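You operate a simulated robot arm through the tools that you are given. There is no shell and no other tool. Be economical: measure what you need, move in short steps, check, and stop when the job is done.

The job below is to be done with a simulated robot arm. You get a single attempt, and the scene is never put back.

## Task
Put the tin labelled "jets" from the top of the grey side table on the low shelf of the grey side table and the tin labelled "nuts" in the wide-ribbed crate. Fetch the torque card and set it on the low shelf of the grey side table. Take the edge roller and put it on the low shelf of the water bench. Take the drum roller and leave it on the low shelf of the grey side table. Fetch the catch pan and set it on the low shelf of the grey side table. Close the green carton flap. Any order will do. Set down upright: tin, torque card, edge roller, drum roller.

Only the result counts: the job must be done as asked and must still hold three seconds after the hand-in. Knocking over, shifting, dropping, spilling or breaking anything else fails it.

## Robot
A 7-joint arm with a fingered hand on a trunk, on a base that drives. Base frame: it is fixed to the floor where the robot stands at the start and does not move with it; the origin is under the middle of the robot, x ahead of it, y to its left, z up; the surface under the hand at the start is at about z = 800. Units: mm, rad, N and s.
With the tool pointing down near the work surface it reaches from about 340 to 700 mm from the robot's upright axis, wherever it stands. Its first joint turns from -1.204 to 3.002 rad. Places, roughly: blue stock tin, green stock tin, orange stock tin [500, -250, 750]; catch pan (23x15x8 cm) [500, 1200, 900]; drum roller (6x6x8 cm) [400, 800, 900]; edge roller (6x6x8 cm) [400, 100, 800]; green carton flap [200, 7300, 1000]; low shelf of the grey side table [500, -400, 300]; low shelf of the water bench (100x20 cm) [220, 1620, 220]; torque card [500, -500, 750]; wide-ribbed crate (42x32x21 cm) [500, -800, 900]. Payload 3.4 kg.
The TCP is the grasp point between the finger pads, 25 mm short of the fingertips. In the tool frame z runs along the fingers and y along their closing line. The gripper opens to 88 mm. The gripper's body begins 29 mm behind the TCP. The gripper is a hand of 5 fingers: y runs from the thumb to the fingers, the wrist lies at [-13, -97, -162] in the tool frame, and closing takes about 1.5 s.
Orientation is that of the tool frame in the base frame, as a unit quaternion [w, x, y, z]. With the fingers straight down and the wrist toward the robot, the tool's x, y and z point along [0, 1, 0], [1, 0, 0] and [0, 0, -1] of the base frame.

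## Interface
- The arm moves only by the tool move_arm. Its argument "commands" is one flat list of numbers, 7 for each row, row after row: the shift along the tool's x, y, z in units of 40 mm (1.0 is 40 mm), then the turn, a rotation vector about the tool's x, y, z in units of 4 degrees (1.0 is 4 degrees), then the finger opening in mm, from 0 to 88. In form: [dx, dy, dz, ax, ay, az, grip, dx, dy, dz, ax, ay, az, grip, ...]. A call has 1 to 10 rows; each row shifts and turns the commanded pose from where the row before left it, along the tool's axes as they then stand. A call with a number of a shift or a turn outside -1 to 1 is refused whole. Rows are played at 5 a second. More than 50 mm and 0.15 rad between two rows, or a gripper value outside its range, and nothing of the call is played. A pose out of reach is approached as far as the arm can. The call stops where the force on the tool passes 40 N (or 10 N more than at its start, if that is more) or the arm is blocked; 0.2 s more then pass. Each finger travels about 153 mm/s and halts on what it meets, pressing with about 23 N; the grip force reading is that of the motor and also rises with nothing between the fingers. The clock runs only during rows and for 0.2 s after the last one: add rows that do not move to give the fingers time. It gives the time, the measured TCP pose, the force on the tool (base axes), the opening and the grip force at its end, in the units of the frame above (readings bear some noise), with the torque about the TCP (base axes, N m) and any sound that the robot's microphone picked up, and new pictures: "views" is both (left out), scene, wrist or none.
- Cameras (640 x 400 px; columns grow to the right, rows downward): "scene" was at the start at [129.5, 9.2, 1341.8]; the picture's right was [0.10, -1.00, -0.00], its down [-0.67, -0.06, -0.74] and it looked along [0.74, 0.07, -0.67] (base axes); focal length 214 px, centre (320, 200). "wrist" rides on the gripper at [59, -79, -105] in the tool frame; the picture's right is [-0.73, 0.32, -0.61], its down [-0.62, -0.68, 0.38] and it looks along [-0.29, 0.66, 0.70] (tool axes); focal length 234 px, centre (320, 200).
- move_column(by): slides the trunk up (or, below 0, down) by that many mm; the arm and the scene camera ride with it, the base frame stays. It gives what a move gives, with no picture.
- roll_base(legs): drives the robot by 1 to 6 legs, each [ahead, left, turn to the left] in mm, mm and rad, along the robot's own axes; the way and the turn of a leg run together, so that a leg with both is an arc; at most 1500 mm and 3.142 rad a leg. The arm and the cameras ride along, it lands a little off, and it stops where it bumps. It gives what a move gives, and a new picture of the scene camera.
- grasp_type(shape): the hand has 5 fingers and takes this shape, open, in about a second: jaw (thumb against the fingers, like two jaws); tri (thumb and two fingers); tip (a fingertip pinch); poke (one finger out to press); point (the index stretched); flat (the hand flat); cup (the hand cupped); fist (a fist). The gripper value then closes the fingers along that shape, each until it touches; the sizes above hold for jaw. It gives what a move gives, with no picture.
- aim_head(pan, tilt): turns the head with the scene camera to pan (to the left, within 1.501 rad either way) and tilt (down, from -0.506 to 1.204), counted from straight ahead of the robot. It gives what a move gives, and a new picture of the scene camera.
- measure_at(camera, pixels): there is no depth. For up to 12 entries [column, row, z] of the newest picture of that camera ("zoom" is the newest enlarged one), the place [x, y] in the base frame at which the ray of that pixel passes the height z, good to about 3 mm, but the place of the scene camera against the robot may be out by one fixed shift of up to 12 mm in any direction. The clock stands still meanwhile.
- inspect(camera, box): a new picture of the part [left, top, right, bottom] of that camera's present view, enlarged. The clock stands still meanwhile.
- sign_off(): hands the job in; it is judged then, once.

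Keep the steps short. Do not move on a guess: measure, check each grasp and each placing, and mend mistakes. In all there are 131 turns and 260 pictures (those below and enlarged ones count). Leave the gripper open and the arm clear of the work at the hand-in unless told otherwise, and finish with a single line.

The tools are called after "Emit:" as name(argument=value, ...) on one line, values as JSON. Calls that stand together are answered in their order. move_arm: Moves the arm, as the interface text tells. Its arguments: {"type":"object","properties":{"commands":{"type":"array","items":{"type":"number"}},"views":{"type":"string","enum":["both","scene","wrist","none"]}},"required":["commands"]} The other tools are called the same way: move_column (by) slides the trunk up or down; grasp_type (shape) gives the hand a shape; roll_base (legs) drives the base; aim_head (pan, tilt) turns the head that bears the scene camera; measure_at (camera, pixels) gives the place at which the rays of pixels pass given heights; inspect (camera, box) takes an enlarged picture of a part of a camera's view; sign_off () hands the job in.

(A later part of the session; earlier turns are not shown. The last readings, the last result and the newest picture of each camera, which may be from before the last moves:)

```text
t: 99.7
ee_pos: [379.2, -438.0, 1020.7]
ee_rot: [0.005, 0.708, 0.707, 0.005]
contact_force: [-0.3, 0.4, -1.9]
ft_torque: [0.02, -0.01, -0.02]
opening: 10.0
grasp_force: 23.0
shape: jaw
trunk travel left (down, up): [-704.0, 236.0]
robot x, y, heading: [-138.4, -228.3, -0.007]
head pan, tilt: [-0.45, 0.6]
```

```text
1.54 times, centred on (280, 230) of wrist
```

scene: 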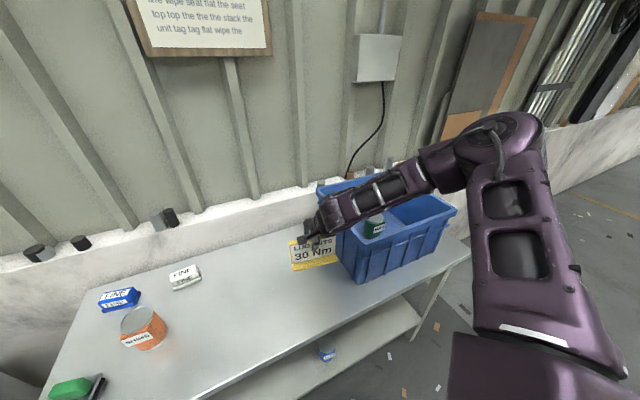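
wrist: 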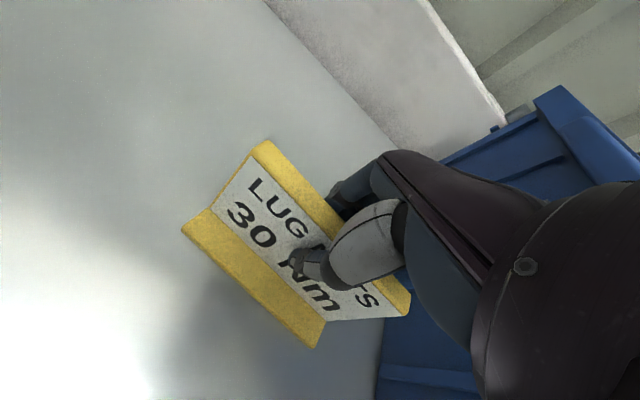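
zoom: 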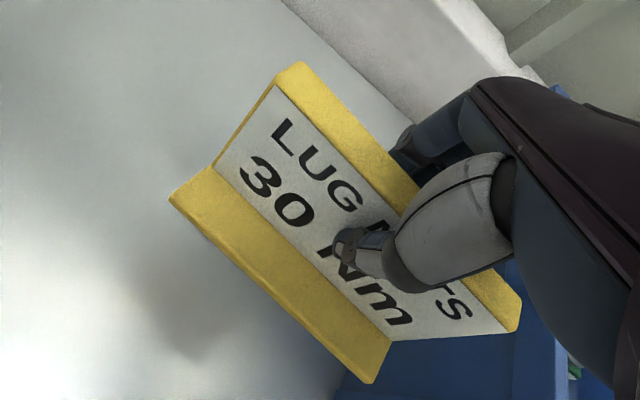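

Emit:
measure_at(camera="zoom", pixels=[[170, 199, 950], [170, 199, 980], [370, 383, 950], [370, 383, 980], [277, 85, 1020], [277, 85, 1040], [302, 63, 1020], [302, 63, 1040], [520, 300, 1020], [520, 300, 1040]])

```text
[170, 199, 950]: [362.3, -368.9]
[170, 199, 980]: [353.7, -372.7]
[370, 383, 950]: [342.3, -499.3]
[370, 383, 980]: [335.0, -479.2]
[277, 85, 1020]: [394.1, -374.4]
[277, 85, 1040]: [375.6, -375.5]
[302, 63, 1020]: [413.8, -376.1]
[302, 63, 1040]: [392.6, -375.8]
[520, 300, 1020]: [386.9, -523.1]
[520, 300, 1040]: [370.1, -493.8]
```

Card held level with a slight yaw (~9°), base 70 mm below TCP. Back off 270 and left 138.

Emit:
roll_base(legs=[[-270, 0, 0], [0, 138, 0]])

Emit:
move_column(by=-400)

Emit:
move_column(by=-190)

Emit:
aim_head(pan=-0.3, tilt=0.6)

```text
t: 102.5
ee_pos: [112.6, -302.3, 1020.9]
ee_rot: [0.004, 0.709, 0.705, 0.005]
contact_force: [0.5, 0.0, -1.6]
ft_torque: [0.03, -0.03, -0.02]
opening: 9.9
grasp_force: 23.3
shape: jaw
trunk travel left (down, up): [-704.0, 236.0]
robot x, y, heading: [-399.9, -92.3, -0.007]
head pan, tilt: [-0.45, 0.6]
```

scene: 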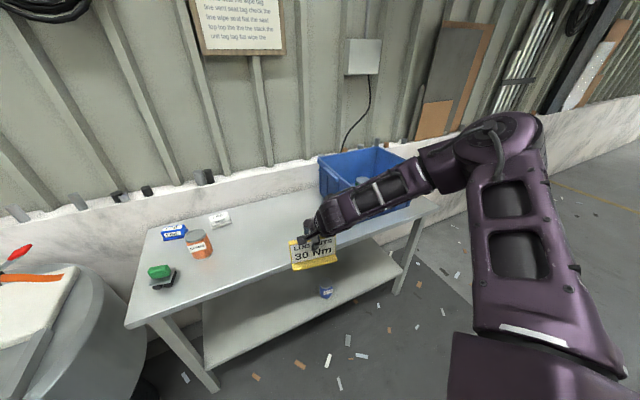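

```text
t: 106.3
ee_pos: [112.1, -301.3, 621.4]
ee_rot: [0.005, 0.708, 0.706, 0.005]
contact_force: [-0.3, -0.3, -1.2]
ft_torque: [-0.03, -0.04, -0.02]
opening: 9.7
grasp_force: 23.4
shape: jaw
trunk travel left (down, up): [-304.0, 636.0]
robot x, y, heading: [-407.6, -92.0, -0.011]
head pan, tilt: [-0.45, 0.6]
```

```text
t: 108.4
ee_pos: [112.5, -301.8, 431.0]
ee_rot: [0.005, 0.709, 0.705, 0.005]
contact_force: [0.2, -1.0, -0.6]
ft_torque: [0.04, -0.01, 0.01]
opening: 10.1
grasp_force: 22.7
shape: jaw
trunk travel left (down, up): [-114.0, 826.0]
robot x, y, heading: [-402.4, -92.3, -0.006]
head pan, tilt: [-0.45, 0.6]
```

```text
t: 109.1
ee_pos: [112.6, -302.2, 430.8]
ee_rot: [0.005, 0.709, 0.705, 0.005]
contact_force: [-0.7, 0.1, -1.2]
ft_torque: [0.0, 0.0, 0.01]
opening: 10.2
grasp_force: 23.6
shape: jaw
trunk travel left (down, up): [-114.0, 826.0]
robot x, y, heading: [-406.1, -94.1, -0.01]
head pan, tilt: [-0.3, 0.6]
```

scene: 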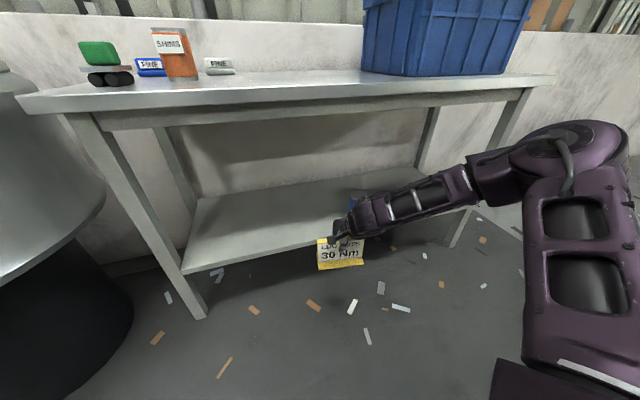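

Emit:
roll_base(legs=[[245, 0, 0]])

Emit:
move_arm(commands=[0, 0, 0.8, 0, 0, 0, 5, 0, 0, 0.4, 0, 0, 0, 5], views="both")

```text
t: 110.9
ee_pos: [365.3, -303.5, 430.4]
ee_rot: [0.005, 0.708, 0.706, 0.005]
contact_force: [-0.1, -0.9, -1.4]
ft_torque: [0.0, -0.01, 0.04]
opening: 9.8
grasp_force: 23.2
shape: jaw
trunk travel left (down, up): [-114.0, 826.0]
robot x, y, heading: [-151.5, -95.2, -0.007]
head pan, tilt: [-0.3, 0.6]
```

scene: 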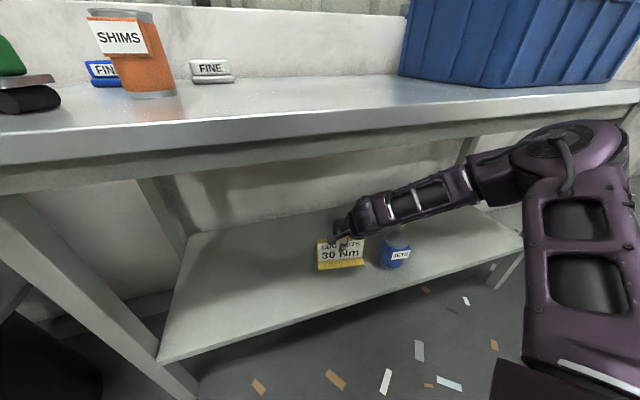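

```text
t: 111.5
ee_pos: [365.9, -302.4, 382.0]
ee_rot: [0.004, 0.709, 0.705, 0.005]
contact_force: [-0.5, -0.3, -1.0]
ft_torque: [-0.03, -0.04, 0.02]
opening: 10.1
grasp_force: 22.9
shape: jaw
trunk travel left (down, up): [-114.0, 826.0]
robot x, y, heading: [-152.7, -93.2, -0.011]
head pan, tilt: [-0.3, 0.6]
```

scene: 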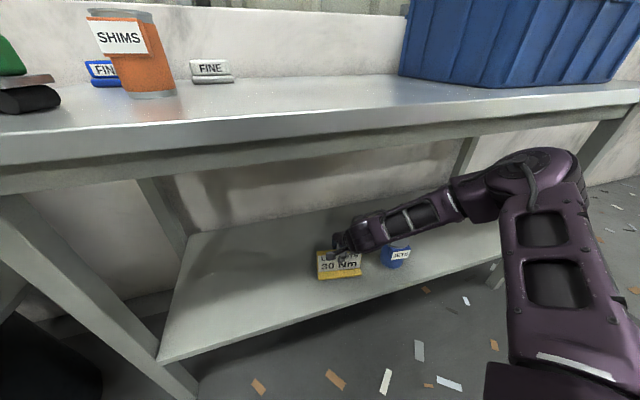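
wrist: 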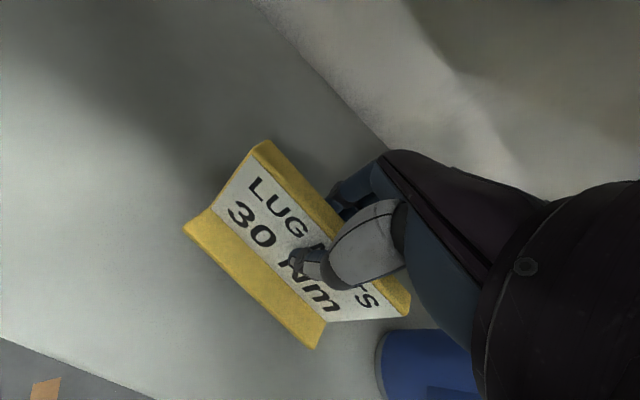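

Emit:
move_column(by=-8)

Emit:
move_column(by=-4)

```text
t: 112.1
ee_pos: [367.3, -303.1, 375.0]
ee_rot: [0.005, 0.709, 0.706, 0.005]
contact_force: [-0.3, 0.4, -1.6]
ft_torque: [0.02, 0.05, -0.01]
opening: 9.8
grasp_force: 23.3
shape: jaw
trunk travel left (down, up): [-106.0, 834.0]
robot x, y, heading: [-147.5, -93.8, -0.007]
head pan, tilt: [-0.3, 0.6]
```

```text
t: 112.6
ee_pos: [367.1, -303.6, 370.8]
ee_rot: [0.005, 0.708, 0.706, 0.005]
contact_force: [-0.2, 0.6, -0.6]
ft_torque: [0.02, 0.02, 0.03]
opening: 9.6
grasp_force: 22.6
shape: jaw
trunk travel left (down, up): [-102.0, 838.0]
robot x, y, heading: [-149.9, -92.8, -0.005]
head pan, tilt: [-0.3, 0.6]
```

Emit:
move_column(by=-3)

Emit:
inspect(camera="wrist", box=[120, 100, 440, 360])

```text
t: 113.2
ee_pos: [365.5, -303.0, 369.7]
ee_rot: [0.006, 0.708, 0.706, 0.006]
contact_force: [-1.4, -0.2, 9.5]
ft_torque: [-0.06, 0.02, 0.01]
opening: 10.1
grasp_force: 22.6
shape: jaw
trunk travel left (down, up): [-99.0, 841.0]
robot x, y, heading: [-149.0, -95.6, -0.009]
head pan, tilt: [-0.3, 0.6]
```

```text
1.54 times, centred on (280, 230) of wrist
```

zoom: 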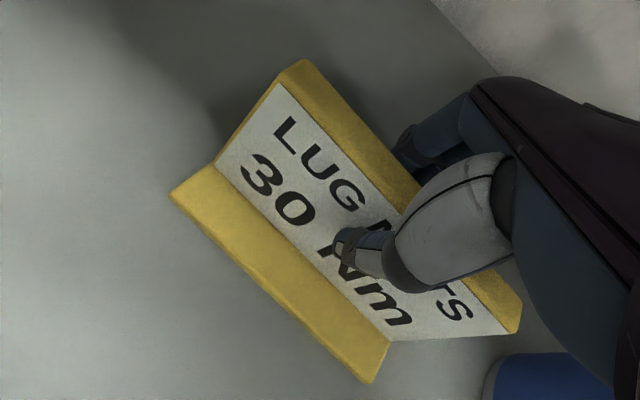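

Touchdown (9.5 N). Open gently and rise.

Emit:
move_arm(commands=[0, 0, 0, 0, 0, 0, 18, 0, 0, 0, 0, 0, 0, 30, 0, 0, 0, 0, 0, 0, 50, 0, 0, 0, 0, 0, 0, 70, 0, 0, 0, 0, 0, 0, 70, 0, 0, 0, 0, 0, 0, 70], views="wrist")

```text
t: 114.6
ee_pos: [365.9, -303.4, 368.2]
ee_rot: [0.004, 0.709, 0.706, 0.006]
contact_force: [-1.1, 0.5, 0.3]
ft_torque: [0.0, -0.01, -0.02]
opening: 69.9
grasp_force: 0.1
shape: jaw
trunk travel left (down, up): [-99.0, 841.0]
robot x, y, heading: [-149.5, -95.7, -0.006]
head pan, tilt: [-0.3, 0.6]
```

wrist: 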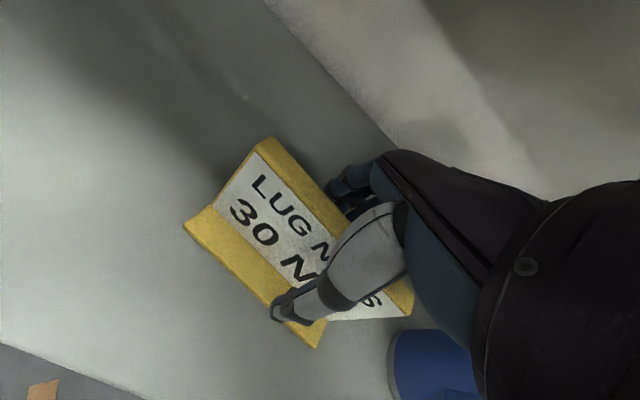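

Emit:
move_arm(commands=[0, 0, -1, 0, 0, 0, 80, 0, 0, -1, 0, 0, 0, 88], views="wrist")

Emit:
roll_base(legs=[[-260, 0, 0]])

Emit:
move_column(by=400)

Emit:
move_column(by=230)

```text
t: 115.2
ee_pos: [364.2, -302.6, 448.3]
ee_rot: [0.005, 0.708, 0.706, 0.005]
contact_force: [-1.0, -0.2, -0.9]
ft_torque: [0.02, -0.02, -0.01]
opening: 87.9
grasp_force: 0.0
shape: jaw
trunk travel left (down, up): [-99.0, 841.0]
robot x, y, heading: [-152.1, -98.5, -0.003]
head pan, tilt: [-0.3, 0.6]
```

wrist: 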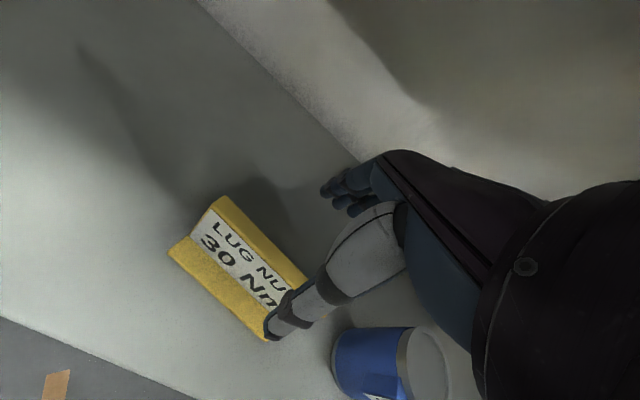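

```text
t: 117.0
ee_pos: [102.9, -299.3, 450.1]
ee_rot: [0.005, 0.707, 0.708, 0.005]
contact_force: [0.7, 0.5, -0.1]
ft_torque: [-0.02, 0.0, 0.0]
opening: 87.6
grasp_force: 0.1
shape: jaw
trunk travel left (down, up): [-99.0, 841.0]
robot x, y, heading: [-414.4, -96.1, -0.004]
head pan, tilt: [-0.3, 0.6]
```

scene: 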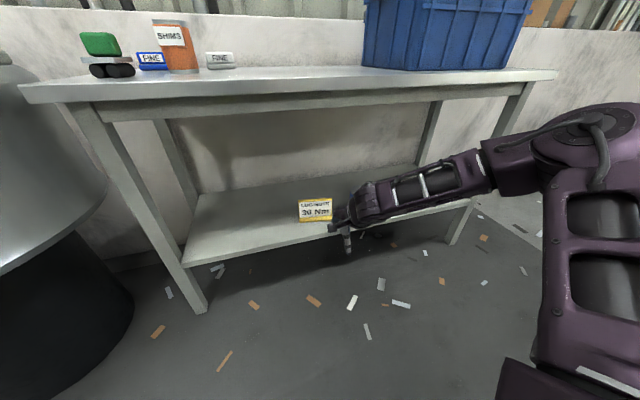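

```text
t: 120.9
ee_pos: [101.9, -299.4, 848.9]
ee_rot: [0.005, 0.707, 0.707, 0.005]
contact_force: [0.1, -0.1, -0.6]
ft_torque: [0.01, 0.02, 0.01]
opening: 87.9
grasp_force: 0.0
shape: jaw
trunk travel left (down, up): [-499.0, 441.0]
robot x, y, heading: [-415.6, -93.0, -0.003]
head pan, tilt: [-0.3, 0.6]
```

```text
t: 123.3
ee_pos: [100.3, -300.2, 1079.6]
ee_rot: [0.005, 0.707, 0.708, 0.005]
contact_force: [-0.1, -0.4, -0.5]
ft_torque: [-0.01, 0.01, 0.03]
opening: 87.7
grasp_force: 0.0
shape: jaw
trunk travel left (down, up): [-729.0, 211.0]
robot x, y, heading: [-417.7, -95.0, -0.007]
head pan, tilt: [-0.3, 0.6]
```

Card stands upright on the shelf. Next the edge roller: drive forward/left and look.

Emit:
roll_base(legs=[[200, 200, 0]])

Emit:
aim_head(pan=0.4, tilt=0.8)

```text
t: 125.3
ee_pos: [303.0, -100.0, 1079.2]
ee_rot: [0.005, 0.709, 0.705, 0.005]
contact_force: [-0.4, 0.6, 0.0]
ft_torque: [-0.02, 0.02, 0.0]
opening: 87.8
grasp_force: 0.1
shape: jaw
trunk travel left (down, up): [-729.0, 211.0]
robot x, y, heading: [-213.8, 108.4, -0.007]
head pan, tilt: [-0.3, 0.6]
```

scene: 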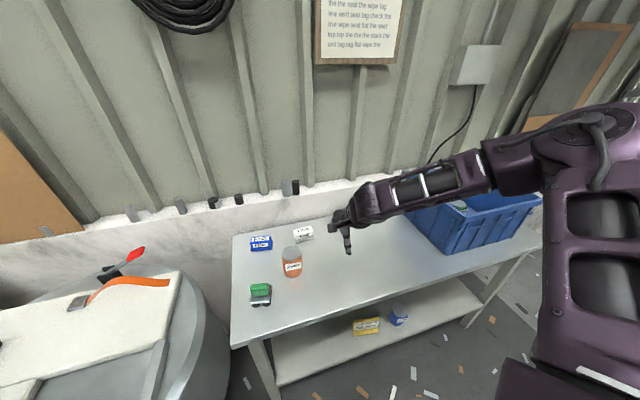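

```text
t: 126.3
ee_pos: [303.8, -99.9, 1079.6]
ee_rot: [0.005, 0.708, 0.706, 0.005]
contact_force: [-0.5, -0.7, 0.0]
ft_torque: [-0.01, -0.02, -0.01]
opening: 87.7
grasp_force: 0.0
shape: jaw
trunk travel left (down, up): [-729.0, 211.0]
robot x, y, heading: [-214.0, 106.2, -0.002]
head pan, tilt: [0.4, 0.799]
```

scene: 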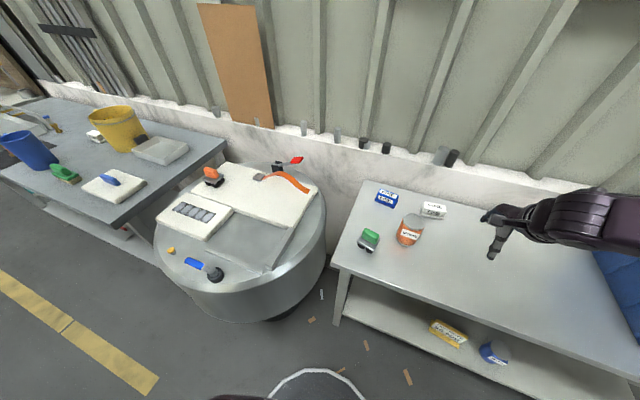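

Emit:
measure_at(camera="scene", pixels=[[155, 245, 850], [215, 300, 850], [327, 215, 850], [265, 310, 500], [126, 226, 850], [227, 152, 850], [165, 150, 870], [213, 182, 900], [369, 236, 860], [369, 250, 800]])

Emit:
inspect(camera="scene", box=[330, 200, 450, 275])

Emit:
inspect(camera="scene", box=[0, 80, 240, 230])

Emit:
inspect(camera="scene", box=[140, 140, 340, 300])

```text
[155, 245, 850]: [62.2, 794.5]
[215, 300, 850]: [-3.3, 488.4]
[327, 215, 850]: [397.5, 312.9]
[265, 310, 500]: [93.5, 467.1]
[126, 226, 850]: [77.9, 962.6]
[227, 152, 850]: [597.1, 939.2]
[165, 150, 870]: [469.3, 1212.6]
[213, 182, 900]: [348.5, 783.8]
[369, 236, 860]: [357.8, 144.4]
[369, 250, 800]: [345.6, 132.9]
```

```text
5.33 times, centred on (390, 238) of scene
```

zoom: 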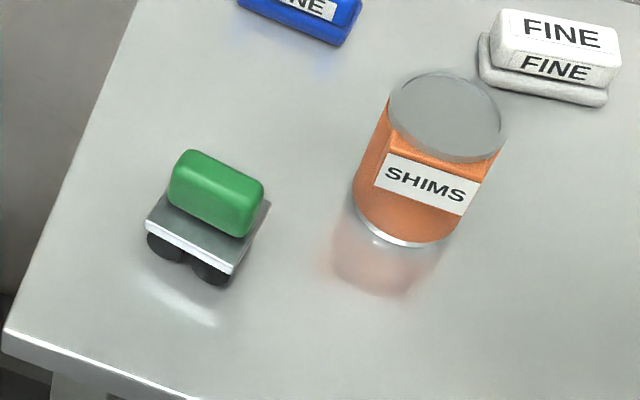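

```text
2.67 times, centred on (120, 155) of scene
```

zoom: 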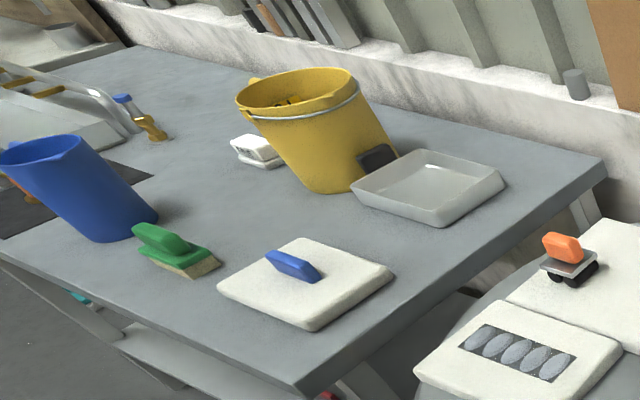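

```text
2.50 times, centred on (240, 220) of scene
```

zoom: 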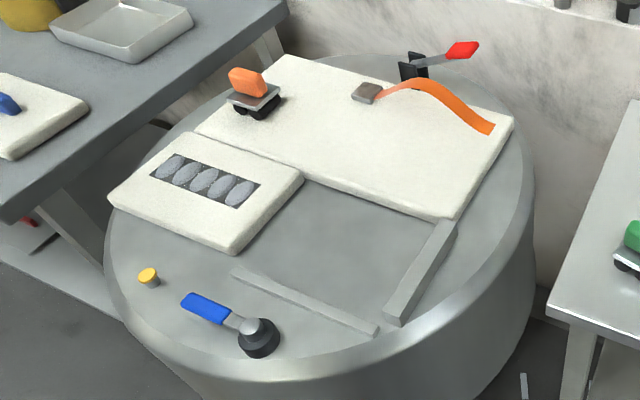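

Both rollers are wheeled blocks with a bar handle. Move the hand left over the table to view the green one with the wrist camera.

Emit:
move_arm(commands=[1, 0, 0, 0, 0, 0, 88, 1, 0, 0, 0, 0, 0, 88, 1, 0, 0, 0, 0, 0, 88, 1, 0, 0, 0, 0, 0, 88, 0.8, 0, 0, 0, 0, 0, 88], views="wrist")

Emit:
inspect(camera="wrist", box=[180, 160, 340, 280])

```text
t: 127.5
ee_pos: [289.8, 42.8, 1095.2]
ee_rot: [0.004, 0.708, 0.706, 0.006]
contact_force: [-0.3, -0.4, -0.3]
ft_torque: [-0.02, 0.0, -0.04]
opening: 87.7
grasp_force: 0.1
shape: jaw
out of reach, approached as far as the arm can: row 4, 5
trunk travel left (down, up): [-729.0, 211.0]
robot x, y, heading: [-211.3, 109.5, -0.006]
head pan, tilt: [0.4, 0.799]
```

wrist: 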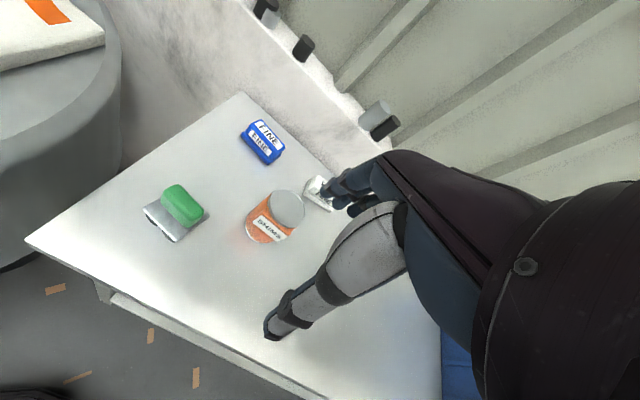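

```text
3.33 times, centred on (260, 220) of wrist
```

zoom: 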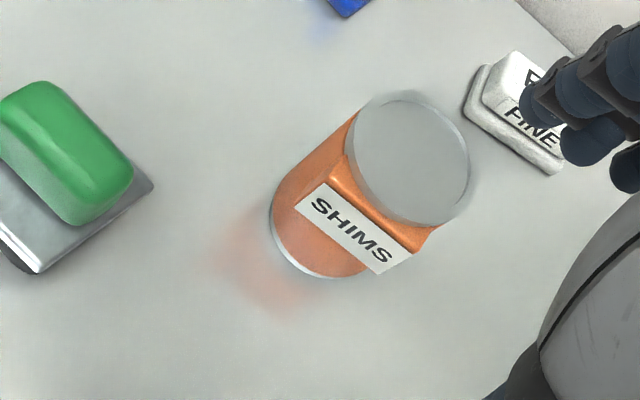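

Emit:
inspect(camera="wrist", box=[130, 165, 226, 261])

```text
4.17 times, centred on (178, 213) of wrist
```

zoom: 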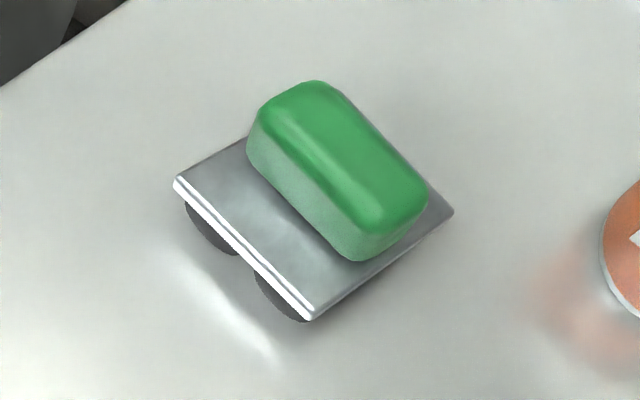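

Emit:
measure_at(camera="zoom", pixels=[[312, 83, 880], [428, 195, 880], [355, 235, 880], [250, 140, 870], [340, 160, 880], [175, 182, 840], [310, 318, 840], [452, 212, 840], [262, 270, 800], [300, 318, 800]])

Emit:
measure_at(camera="scene", pixels=[[370.2, 235.5, 880], [370.2, 235.5, 860], [357.5, 242, 840], [373.5, 251.5, 840]])

```text
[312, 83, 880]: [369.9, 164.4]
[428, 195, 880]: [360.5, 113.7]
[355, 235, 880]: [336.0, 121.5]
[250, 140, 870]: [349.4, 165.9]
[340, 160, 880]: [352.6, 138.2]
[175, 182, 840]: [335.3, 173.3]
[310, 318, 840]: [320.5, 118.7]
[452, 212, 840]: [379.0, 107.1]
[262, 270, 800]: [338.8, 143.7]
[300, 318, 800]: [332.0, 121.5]
```

```text
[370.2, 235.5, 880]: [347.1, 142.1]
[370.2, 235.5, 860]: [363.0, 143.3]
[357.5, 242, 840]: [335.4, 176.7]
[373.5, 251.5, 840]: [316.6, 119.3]
```

Edge roller: bar centre (353,138), top z≈878, bar along y (11° off), plate at 840. The arm couldn't reach further left, so I drive left 130 and forward 45 (clear of the basin).

Emit:
roll_base(legs=[[40, 140, 0]])

Emit:
move_column(by=-100)

Emit:
inspect(camera="wrist", box=[0, 0, 640, 400])

```text
t: 128.9
ee_pos: [329.9, 184.3, 1094.7]
ee_rot: [0.004, 0.708, 0.707, 0.005]
contact_force: [0.2, -0.1, -0.5]
ft_torque: [-0.01, -0.02, 0.0]
opening: 87.6
grasp_force: 0.0
shape: jaw
trunk travel left (down, up): [-729.0, 211.0]
robot x, y, heading: [-173.4, 246.8, -0.001]
head pan, tilt: [0.4, 0.799]
```

scene: 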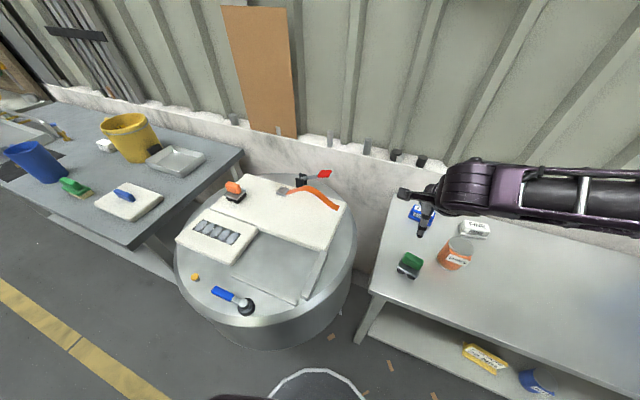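

```text
t: 130.2
ee_pos: [331.5, 185.2, 995.5]
ee_rot: [0.005, 0.708, 0.706, 0.005]
contact_force: [0.9, 0.0, 0.4]
ft_torque: [0.01, 0.02, 0.01]
opening: 87.7
grasp_force: 0.1
shape: jaw
trunk travel left (down, up): [-629.0, 311.0]
robot x, y, heading: [-171.3, 249.8, -0.006]
head pan, tilt: [0.4, 0.799]
```

```text
1.00 times, centred on (320, 200) of wrist (not enlarged: the box is as wide or as high as the picture)
```

zoom: 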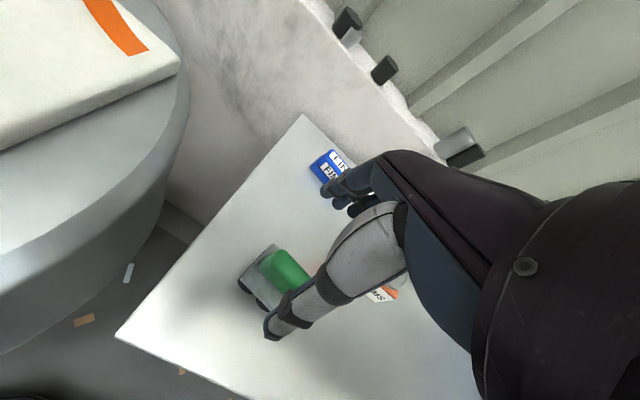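

Emit:
move_arm(commands=[-0.6, 0.28, 0, 0, 0, 0, 88, -0.57, 0.27, 0, 0, 0, 0, 88, 0, 0, 0, 0, 0, 0.7, 88, 0, 0, 0, 0, 0, 0.7, 88], views="wrist")

```text
t: 131.2
ee_pos: [352.7, 136.7, 994.7]
ee_rot: [0.004, 0.742, 0.671, 0.007]
contact_force: [-0.2, 1.1, -0.5]
ft_torque: [0.01, -0.01, -0.04]
opening: 87.7
grasp_force: 0.1
shape: jaw
trunk travel left (down, up): [-629.0, 311.0]
robot x, y, heading: [-169.0, 247.9, -0.004]
head pan, tilt: [0.4, 0.799]
```

wrist: 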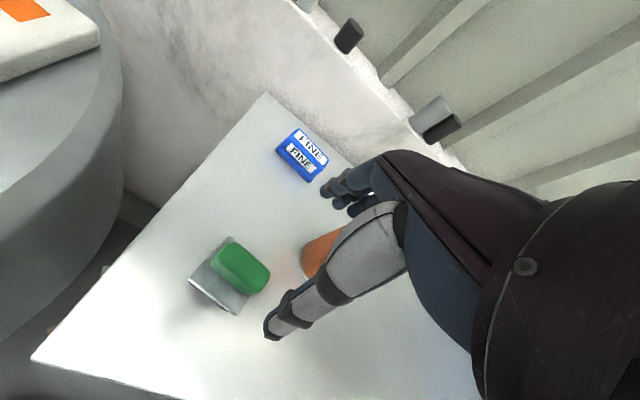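

Emit:
move_arm(commands=[0, 0, 0, 0, 0, 0.7, 88, 0, 0, 0, 0, 0, 0.7, 88, 0, 0, 1, 0, 0, 0, 88, 0, 0, 0.75, 0, 0, 0, 88], views="wrist")

Emit:
inspect(camera="wrist", box=[190, 170, 350, 290])

```text
t: 132.2
ee_pos: [348.3, 126.6, 933.1]
ee_rot: [0.004, 0.773, 0.634, 0.007]
contact_force: [-0.9, 0.2, 0.5]
ft_torque: [-0.02, -0.02, -0.02]
opening: 87.6
grasp_force: 0.0
shape: jaw
out of reach, approached as far as the arm can: row 4
trunk travel left (down, up): [-629.0, 311.0]
robot x, y, heading: [-173.5, 249.0, -0.008]
head pan, tilt: [0.4, 0.799]
```

wrist: 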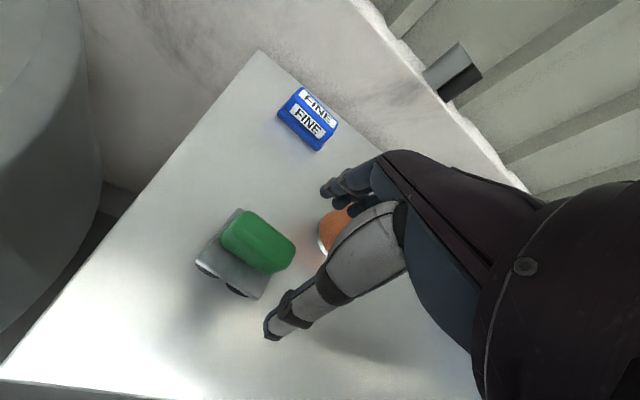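

```text
3.33 times, centred on (270, 230) of wrist
```

zoom: 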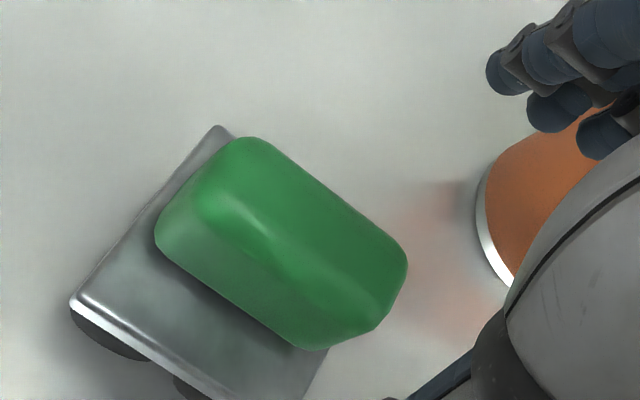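

Raise the arm 100 and lower the trunk 100 to regain reach.

Emit:
move_arm(commands=[0.1, 0.05, -0.9, 0, 0, 0, 88, 0.1, 0.05, -0.9, 0, 0, 0, 88, 0.05, 0.05, -0.7, 0, 0, 0, 88], views="none")

Emit:
move_column(by=-110)

Emit:
inspect(camera="wrist", box=[150, 130, 390, 310])

```text
t: 133.0
ee_pos: [356.1, 135.3, 1031.6]
ee_rot: [0.003, 0.773, 0.634, 0.006]
contact_force: [1.1, -0.1, -0.5]
ft_torque: [-0.02, -0.01, 0.0]
opening: 87.6
grasp_force: 0.2
shape: jaw
trunk travel left (down, up): [-629.0, 311.0]
robot x, y, heading: [-167.3, 248.0, -0.002]
head pan, tilt: [0.4, 0.799]
```

```text
t: 134.4
ee_pos: [355.2, 134.4, 922.0]
ee_rot: [0.004, 0.773, 0.634, 0.007]
contact_force: [-0.9, -0.5, 1.1]
ft_torque: [0.0, 0.0, 0.0]
opening: 87.8
grasp_force: 0.1
shape: jaw
trunk travel left (down, up): [-519.0, 421.0]
robot x, y, heading: [-173.3, 246.2, -0.008]
head pan, tilt: [0.4, 0.799]
```

```text
2.22 times, centred on (270, 220) of wrist
```

zoom: 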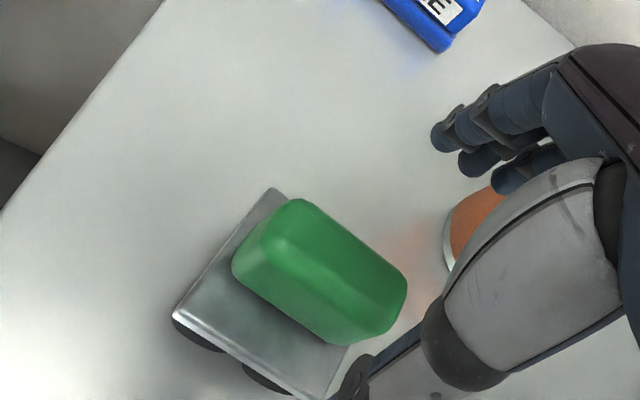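

Emit:
measure_at(camera="zoom", pixels=[[300, 203, 875], [405, 278, 875], [345, 330, 870], [237, 262, 865], [325, 258, 878]])

```text
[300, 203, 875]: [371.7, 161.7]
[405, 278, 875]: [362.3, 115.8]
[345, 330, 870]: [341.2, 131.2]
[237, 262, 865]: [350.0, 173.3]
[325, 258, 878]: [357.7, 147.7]
```

Emit:
move_arm(commands=[0.15, 0, 0.7, 0, 0, 0, 88, 0, 0, 0.55, 0, 0, 0, 88], views="wrist")

```text
t: 135.0
ee_pos: [357.6, 142.1, 871.8]
ee_rot: [0.003, 0.774, 0.633, 0.006]
contact_force: [0.4, 0.6, -0.8]
ft_torque: [-0.02, -0.01, 0.01]
opening: 87.6
grasp_force: 0.0
shape: jaw
trunk travel left (down, up): [-519.0, 421.0]
robot x, y, heading: [-172.0, 249.1, -0.006]
head pan, tilt: [0.4, 0.799]
```

wrist: 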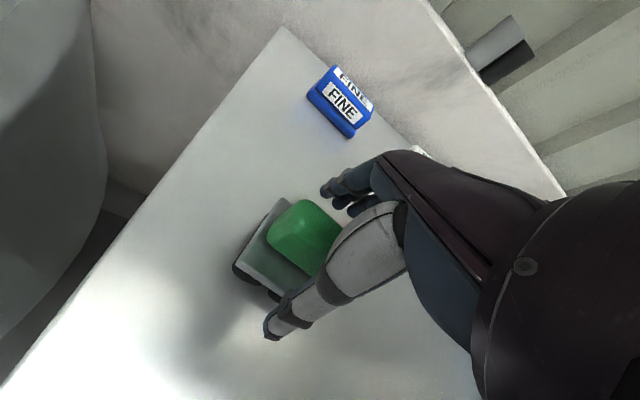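

Emit:
move_arm(commands=[0.15, 0, 0, 0, 0, 0, 60, 0, 0, 0, 0, 0, 0, 20, 0, 0, 0, 0, 0, 0, 10, 0, 0, 0, 0, 0, 0, 10, 0, 0, 0, 0, 0, 0, 10, 0, 0, 0, 0, 0, 0, 10, 0, 0, 0, 0, 0, 0, 10], views="wrist")

```text
t: 136.6
ee_pos: [359.0, 146.5, 871.7]
ee_rot: [0.004, 0.773, 0.634, 0.006]
contact_force: [0.4, 0.2, 0.0]
ft_torque: [0.06, -0.03, 0.01]
opening: 20.7
grasp_force: 23.0
shape: jaw
trunk travel left (down, up): [-519.0, 421.0]
robot x, y, heading: [-173.1, 247.1, -0.008]
head pan, tilt: [0.4, 0.799]
```

wrist: 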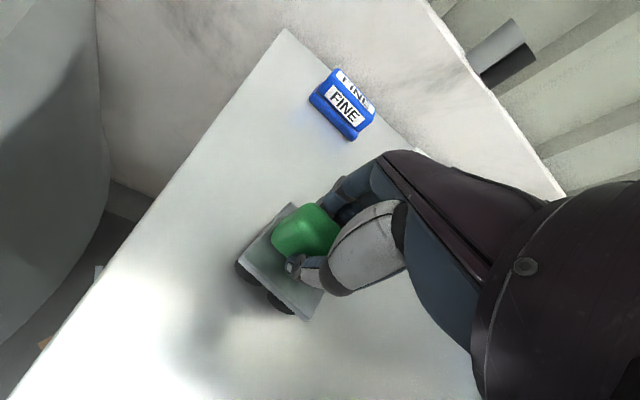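

Gripped at 20.7 mm. Lift by trunk and check.

Emit:
move_column(by=200)

Emit:
inspect(camera="wrist", box=[150, 130, 390, 310])

Emit:
aim_head(pan=0.9, tilt=0.7)

```text
t: 138.8
ee_pos: [360.5, 145.6, 1071.9]
ee_rot: [0.004, 0.773, 0.634, 0.007]
contact_force: [0.3, 0.4, -2.3]
ft_torque: [0.03, 0.0, 0.04]
opening: 20.4
grasp_force: 23.0
shape: jaw
trunk travel left (down, up): [-719.0, 221.0]
robot x, y, heading: [-173.6, 247.7, -0.005]
head pan, tilt: [0.4, 0.799]
```

```text
2.22 times, centred on (270, 220) of wrist
```

zoom: 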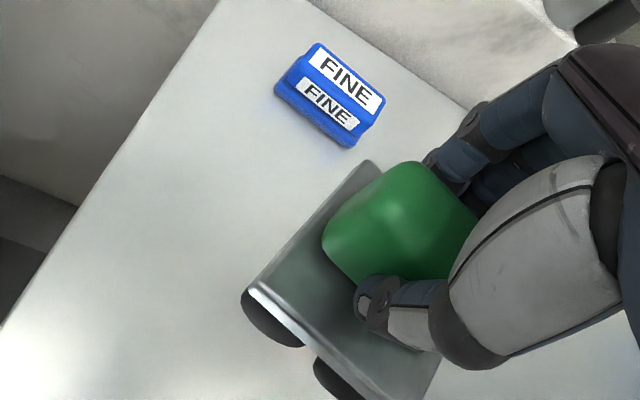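

```text
t: 139.7
ee_pos: [358.1, 145.5, 1070.9]
ee_rot: [0.003, 0.773, 0.634, 0.007]
contact_force: [-1.0, 0.3, -1.9]
ft_torque: [0.03, 0.02, 0.01]
opening: 20.4
grasp_force: 23.0
shape: jaw
trunk travel left (down, up): [-719.0, 221.0]
robot x, y, heading: [-174.1, 249.4, -0.005]
head pan, tilt: [0.901, 0.7]
```

scene: 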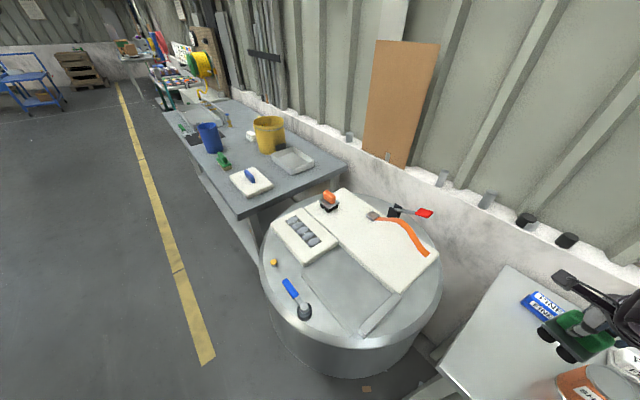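

Roller held level (wheels 72 mm below TCP). Raise 150 and drive to the water bench: back 265, left 1500, back 100.

Emit:
move_column(by=150)

Emit:
roll_base(legs=[[-265, 0, 0], [0, 800, 0]])

Emit:
aim_head(pan=0.5, tilt=0.8)

```text
t: 141.5
ee_pos: [359.7, 146.2, 1220.7]
ee_rot: [0.004, 0.774, 0.634, 0.007]
contact_force: [0.6, 0.2, -1.2]
ft_torque: [-0.01, 0.05, -0.01]
opening: 20.3
grasp_force: 23.2
shape: jaw
trunk travel left (down, up): [-869.0, 71.0]
robot x, y, heading: [-175.3, 248.6, -0.002]
head pan, tilt: [0.901, 0.7]
```

```text
t: 147.3
ee_pos: [104.4, 949.6, 1221.9]
ee_rot: [0.004, 0.776, 0.631, 0.007]
contact_force: [-1.0, -0.5, -1.4]
ft_torque: [0.02, -0.03, 0.02]
opening: 20.5
grasp_force: 23.0
shape: jaw
trunk travel left (down, up): [-869.0, 71.0]
robot x, y, heading: [-426.7, 1052.3, -0.014]
head pan, tilt: [0.901, 0.7]
```

scene: 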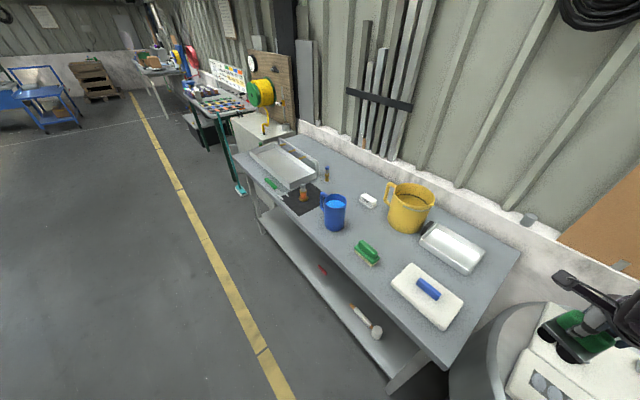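

```text
t: 148.2
ee_pos: [106.2, 950.2, 1222.8]
ee_rot: [0.003, 0.775, 0.631, 0.007]
contact_force: [-0.2, -0.5, -2.5]
ft_torque: [0.02, 0.0, -0.03]
opening: 20.4
grasp_force: 23.2
shape: jaw
trunk travel left (down, up): [-869.0, 71.0]
robot x, y, heading: [-431.3, 1056.1, -0.011]
head pan, tilt: [0.499, 0.799]
```

scene: 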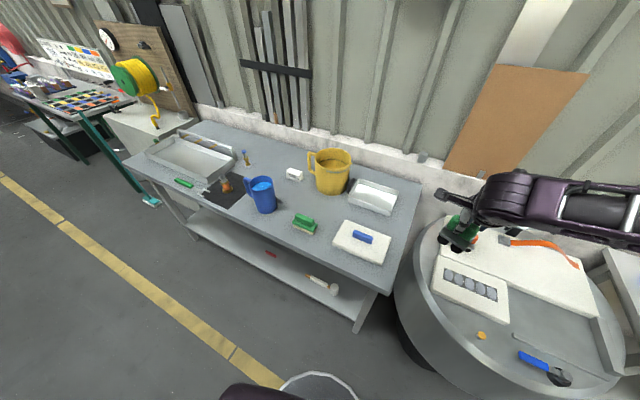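

Emit:
measure_at(camera="scene", pixels=[[270, 253, 230], [309, 277, 230], [334, 290, 240], [185, 212, 220], [350, 320, 220], [230, 240, 220], [385, 295, 850], [125, 158, 850], [418, 182, 850], [372, 195, 900]])

Emit:
inspect(camera="scene", box=[150, 190, 410, 340])

```text
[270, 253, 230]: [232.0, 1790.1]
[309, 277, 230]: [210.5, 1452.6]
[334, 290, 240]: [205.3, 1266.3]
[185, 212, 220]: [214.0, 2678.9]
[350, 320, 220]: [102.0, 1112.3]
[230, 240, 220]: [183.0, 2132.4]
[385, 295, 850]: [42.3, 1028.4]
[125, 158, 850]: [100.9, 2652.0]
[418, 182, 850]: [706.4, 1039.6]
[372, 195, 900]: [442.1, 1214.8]
```

```text
2.46 times, centred on (280, 265) of scene
```

zoom: 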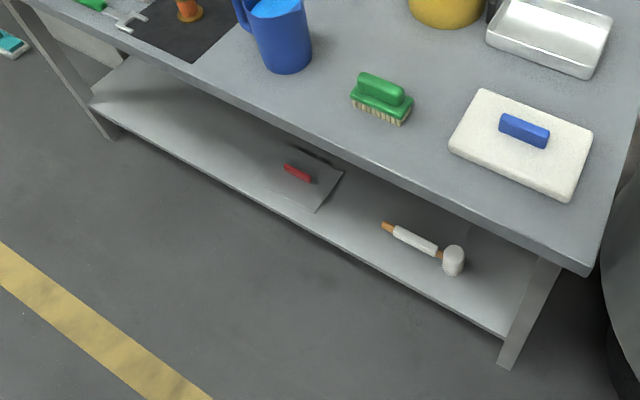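

Emit:
measure_at(camera="scene", pixels=[[289, 253, 222], [278, 270, 222], [304, 275, 222], [262, 249, 222], [255, 258, 222], [322, 300, 220], [290, 283, 220], [250, 259, 220], [300, 258, 220]])

```text
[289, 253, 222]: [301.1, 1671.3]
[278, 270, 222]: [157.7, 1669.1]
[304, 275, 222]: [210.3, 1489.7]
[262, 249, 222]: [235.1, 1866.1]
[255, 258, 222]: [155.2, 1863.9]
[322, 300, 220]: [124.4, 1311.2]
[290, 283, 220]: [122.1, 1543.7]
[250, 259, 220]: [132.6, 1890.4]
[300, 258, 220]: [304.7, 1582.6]
```

Free spot on the low shelf around (215,1580), between the trowel plate (y≥1669) and the mallet (y≤1490). Reset hand yaw to 0 and bring the arm to a pose that reaches low.

Emit:
move_arm(commands=[0, 0, 0, 0, 0, -0.95, 10, 0, 0, 0, 0, 0, -0.95, 10, 0, 0, 0, 0, 0, -0.9, 10, -0.8, -0.45, 0, 0, 0, 0, 10, -0.8, -0.45, 0, 0, 0, 0, 10, -0.8, -0.45, 0, 0, 0, 0, 10, 0, 0, 1, 0, 0, 0, 10, 0, 0, 0.9, 0, 0, 0, 10], views="none")

Emit:
roll_base(legs=[[-120, 0, 0], [0, 730, 0]])

```text
t: 149.9
ee_pos: [53.0, 852.3, 1141.7]
ee_rot: [0.004, 0.709, 0.705, 0.005]
contact_force: [-0.7, -0.3, -1.6]
ft_torque: [0.01, 0.0, 0.04]
opening: 20.1
grasp_force: 22.7
shape: jaw
trunk travel left (down, up): [-869.0, 71.0]
robot x, y, heading: [-428.2, 1056.7, -0.009]
head pan, tilt: [0.499, 0.799]
```

```text
t: 154.8
ee_pos: [-63.8, 1599.3, 1142.2]
ee_rot: [0.004, 0.704, 0.71, 0.005]
contact_force: [0.2, 0.2, -2.0]
ft_torque: [0.0, 0.01, 0.02]
opening: 20.5
grasp_force: 22.7
shape: jaw
trunk travel left (down, up): [-869.0, 71.0]
robot x, y, heading: [-545.0, 1794.3, 0.003]
head pan, tilt: [0.499, 0.799]
```

scene: 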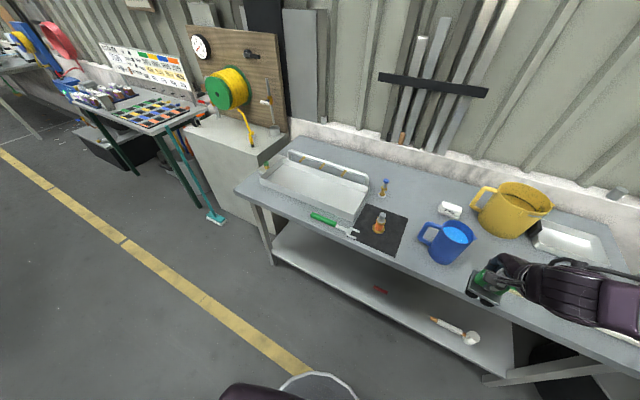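

Emit:
move_column(by=-400)

Emit:
move_column(by=-380)

Emit:
aim_head(pan=-0.1, tilt=0.5)

```text
t: 158.6
ee_pos: [-64.0, 1602.5, 743.2]
ee_rot: [0.004, 0.704, 0.71, 0.006]
contact_force: [-0.1, 0.5, -1.3]
ft_torque: [0.0, 0.01, 0.04]
opening: 20.4
grasp_force: 23.4
shape: jaw
trunk travel left (down, up): [-469.0, 471.0]
robot x, y, heading: [-546.1, 1792.8, 0.006]
head pan, tilt: [0.499, 0.799]
```

```text
t: 162.3
ee_pos: [-63.8, 1600.3, 363.7]
ee_rot: [0.004, 0.704, 0.71, 0.005]
contact_force: [0.5, -0.6, -1.6]
ft_torque: [0.0, -0.02, -0.01]
opening: 20.2
grasp_force: 22.9
shape: jaw
trunk travel left (down, up): [-89.0, 851.0]
robot x, y, heading: [-544.8, 1798.6, 0.002]
head pan, tilt: [0.499, 0.799]
```

```text
t: 163.3
ee_pos: [-64.2, 1601.8, 363.7]
ee_rot: [0.005, 0.704, 0.71, 0.005]
contact_force: [0.3, -0.1, -2.4]
ft_torque: [0.01, 0.01, 0.02]
opening: 20.4
grasp_force: 23.6
shape: jaw
trunk travel left (down, up): [-89.0, 851.0]
robot x, y, heading: [-547.6, 1795.8, 0.008]
head pan, tilt: [-0.099, 0.499]
```

scene: 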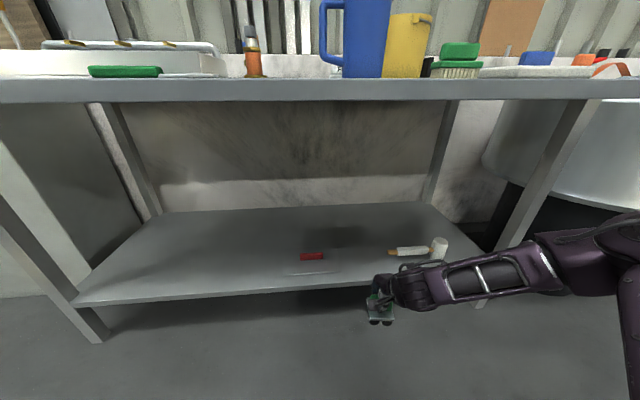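

Emit:
measure_at(camera="scene", pixels=[[340, 272, 222], [285, 274, 222], [388, 253, 225], [435, 258, 222], [250, 293, 220], [340, 286, 220], [165, 212, 220], [420, 203, 220], [300, 258, 225]])

```text
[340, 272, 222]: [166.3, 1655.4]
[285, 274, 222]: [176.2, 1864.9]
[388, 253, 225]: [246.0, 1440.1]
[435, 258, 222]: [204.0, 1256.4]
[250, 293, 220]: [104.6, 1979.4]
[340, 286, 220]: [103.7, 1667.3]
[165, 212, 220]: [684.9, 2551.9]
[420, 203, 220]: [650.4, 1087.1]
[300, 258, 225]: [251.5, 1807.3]
```

Target (205,1555). Drive in: 265 ahead, 45 right.

Emit:
roll_base(legs=[[0, -45, 0], [265, 0, 0]])

Emit:
move_arm(commands=[0, 0, 0.8, 0, 0, 0, 10], views="wrist")

```text
t: 165.7
ee_pos: [202.4, 1556.7, 363.1]
ee_rot: [0.004, 0.705, 0.709, 0.005]
contact_force: [0.1, 0.0, -2.3]
ft_torque: [0.03, 0.02, -0.01]
opening: 20.5
grasp_force: 23.2
shape: jaw
trunk travel left (down, up): [-89.0, 851.0]
robot x, y, heading: [-277.9, 1749.0, -0.0]
head pan, tilt: [-0.099, 0.499]
```

scene: 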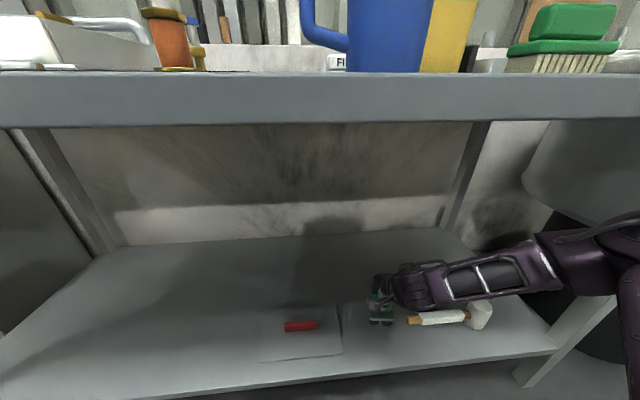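

```text
t: 166.1
ee_pos: [203.5, 1556.7, 330.4]
ee_rot: [0.005, 0.705, 0.709, 0.007]
contact_force: [-0.4, 0.1, -0.9]
ft_torque: [-0.02, 0.01, -0.03]
opening: 20.4
grasp_force: 23.1
shape: jaw
trunk travel left (down, up): [-89.0, 851.0]
robot x, y, heading: [-273.8, 1746.9, 0.004]
head pan, tilt: [-0.099, 0.499]
```

wrist: 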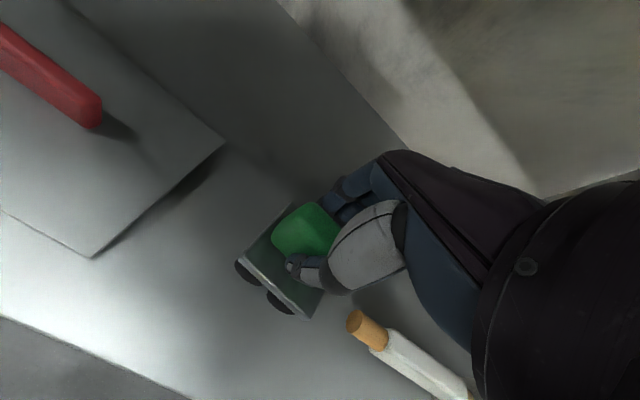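

Emit:
move_arm(commands=[0, 0, 0.4, 0, 0, 0, 10, 0, 0, 0.3, 0, 0, 0, 10], views="wrist")

Emit:
move_column(by=-6)

```text
t: 166.7
ee_pos: [202.5, 1557.1, 302.4]
ee_rot: [0.003, 0.705, 0.709, 0.007]
contact_force: [0.3, -0.4, -1.9]
ft_torque: [0.0, -0.03, 0.0]
opening: 20.6
grasp_force: 23.2
shape: jaw
trunk travel left (down, up): [-89.0, 851.0]
robot x, y, heading: [-275.1, 1749.0, 0.002]
head pan, tilt: [-0.099, 0.499]
```

wrist: 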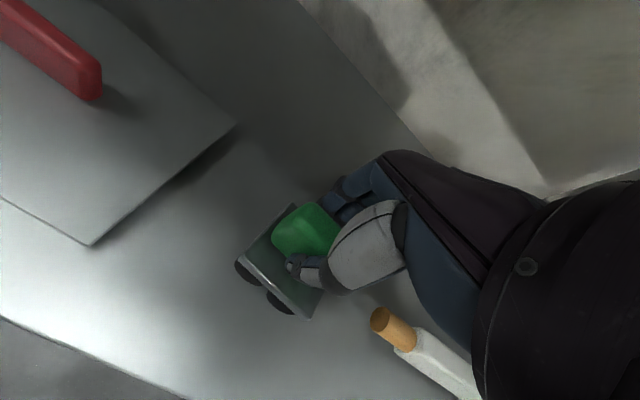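

```text
t: 167.2
ee_pos: [204.5, 1555.7, 295.9]
ee_rot: [0.004, 0.704, 0.71, 0.005]
contact_force: [1.3, -1.0, 0.2]
ft_torque: [-0.02, 0.03, -0.01]
opening: 20.7
grasp_force: 22.6
shape: jaw
trunk travel left (down, up): [-83.0, 857.0]
robot x, y, heading: [-273.9, 1751.5, 0.003]
head pan, tilt: [-0.099, 0.499]
```

Emit:
move_column(by=-4)

Emit:
inspect(camera="scene", box=[300, 250, 460, 350])

```text
t: 167.8
ee_pos: [203.4, 1555.7, 295.0]
ee_rot: [0.006, 0.705, 0.709, 0.008]
contact_force: [-1.7, -3.0, 17.1]
ft_torque: [-0.05, 0.03, 0.07]
opening: 21.2
grasp_force: 23.1
shape: jaw
trunk travel left (down, up): [-79.0, 861.0]
robot x, y, heading: [-277.8, 1749.3, 0.0]
head pan, tilt: [-0.099, 0.499]
```

```text
4.00 times, centred on (380, 300) of scene
```

zoom: 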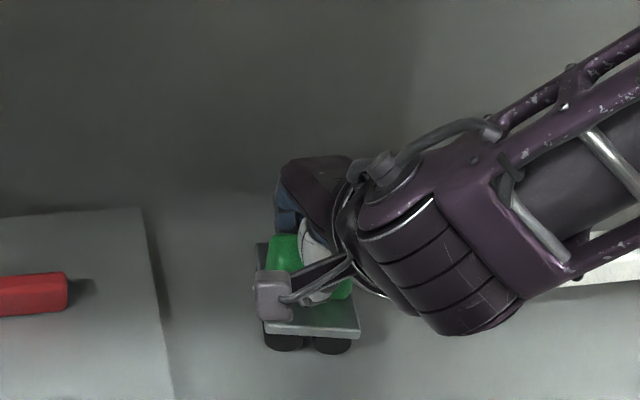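

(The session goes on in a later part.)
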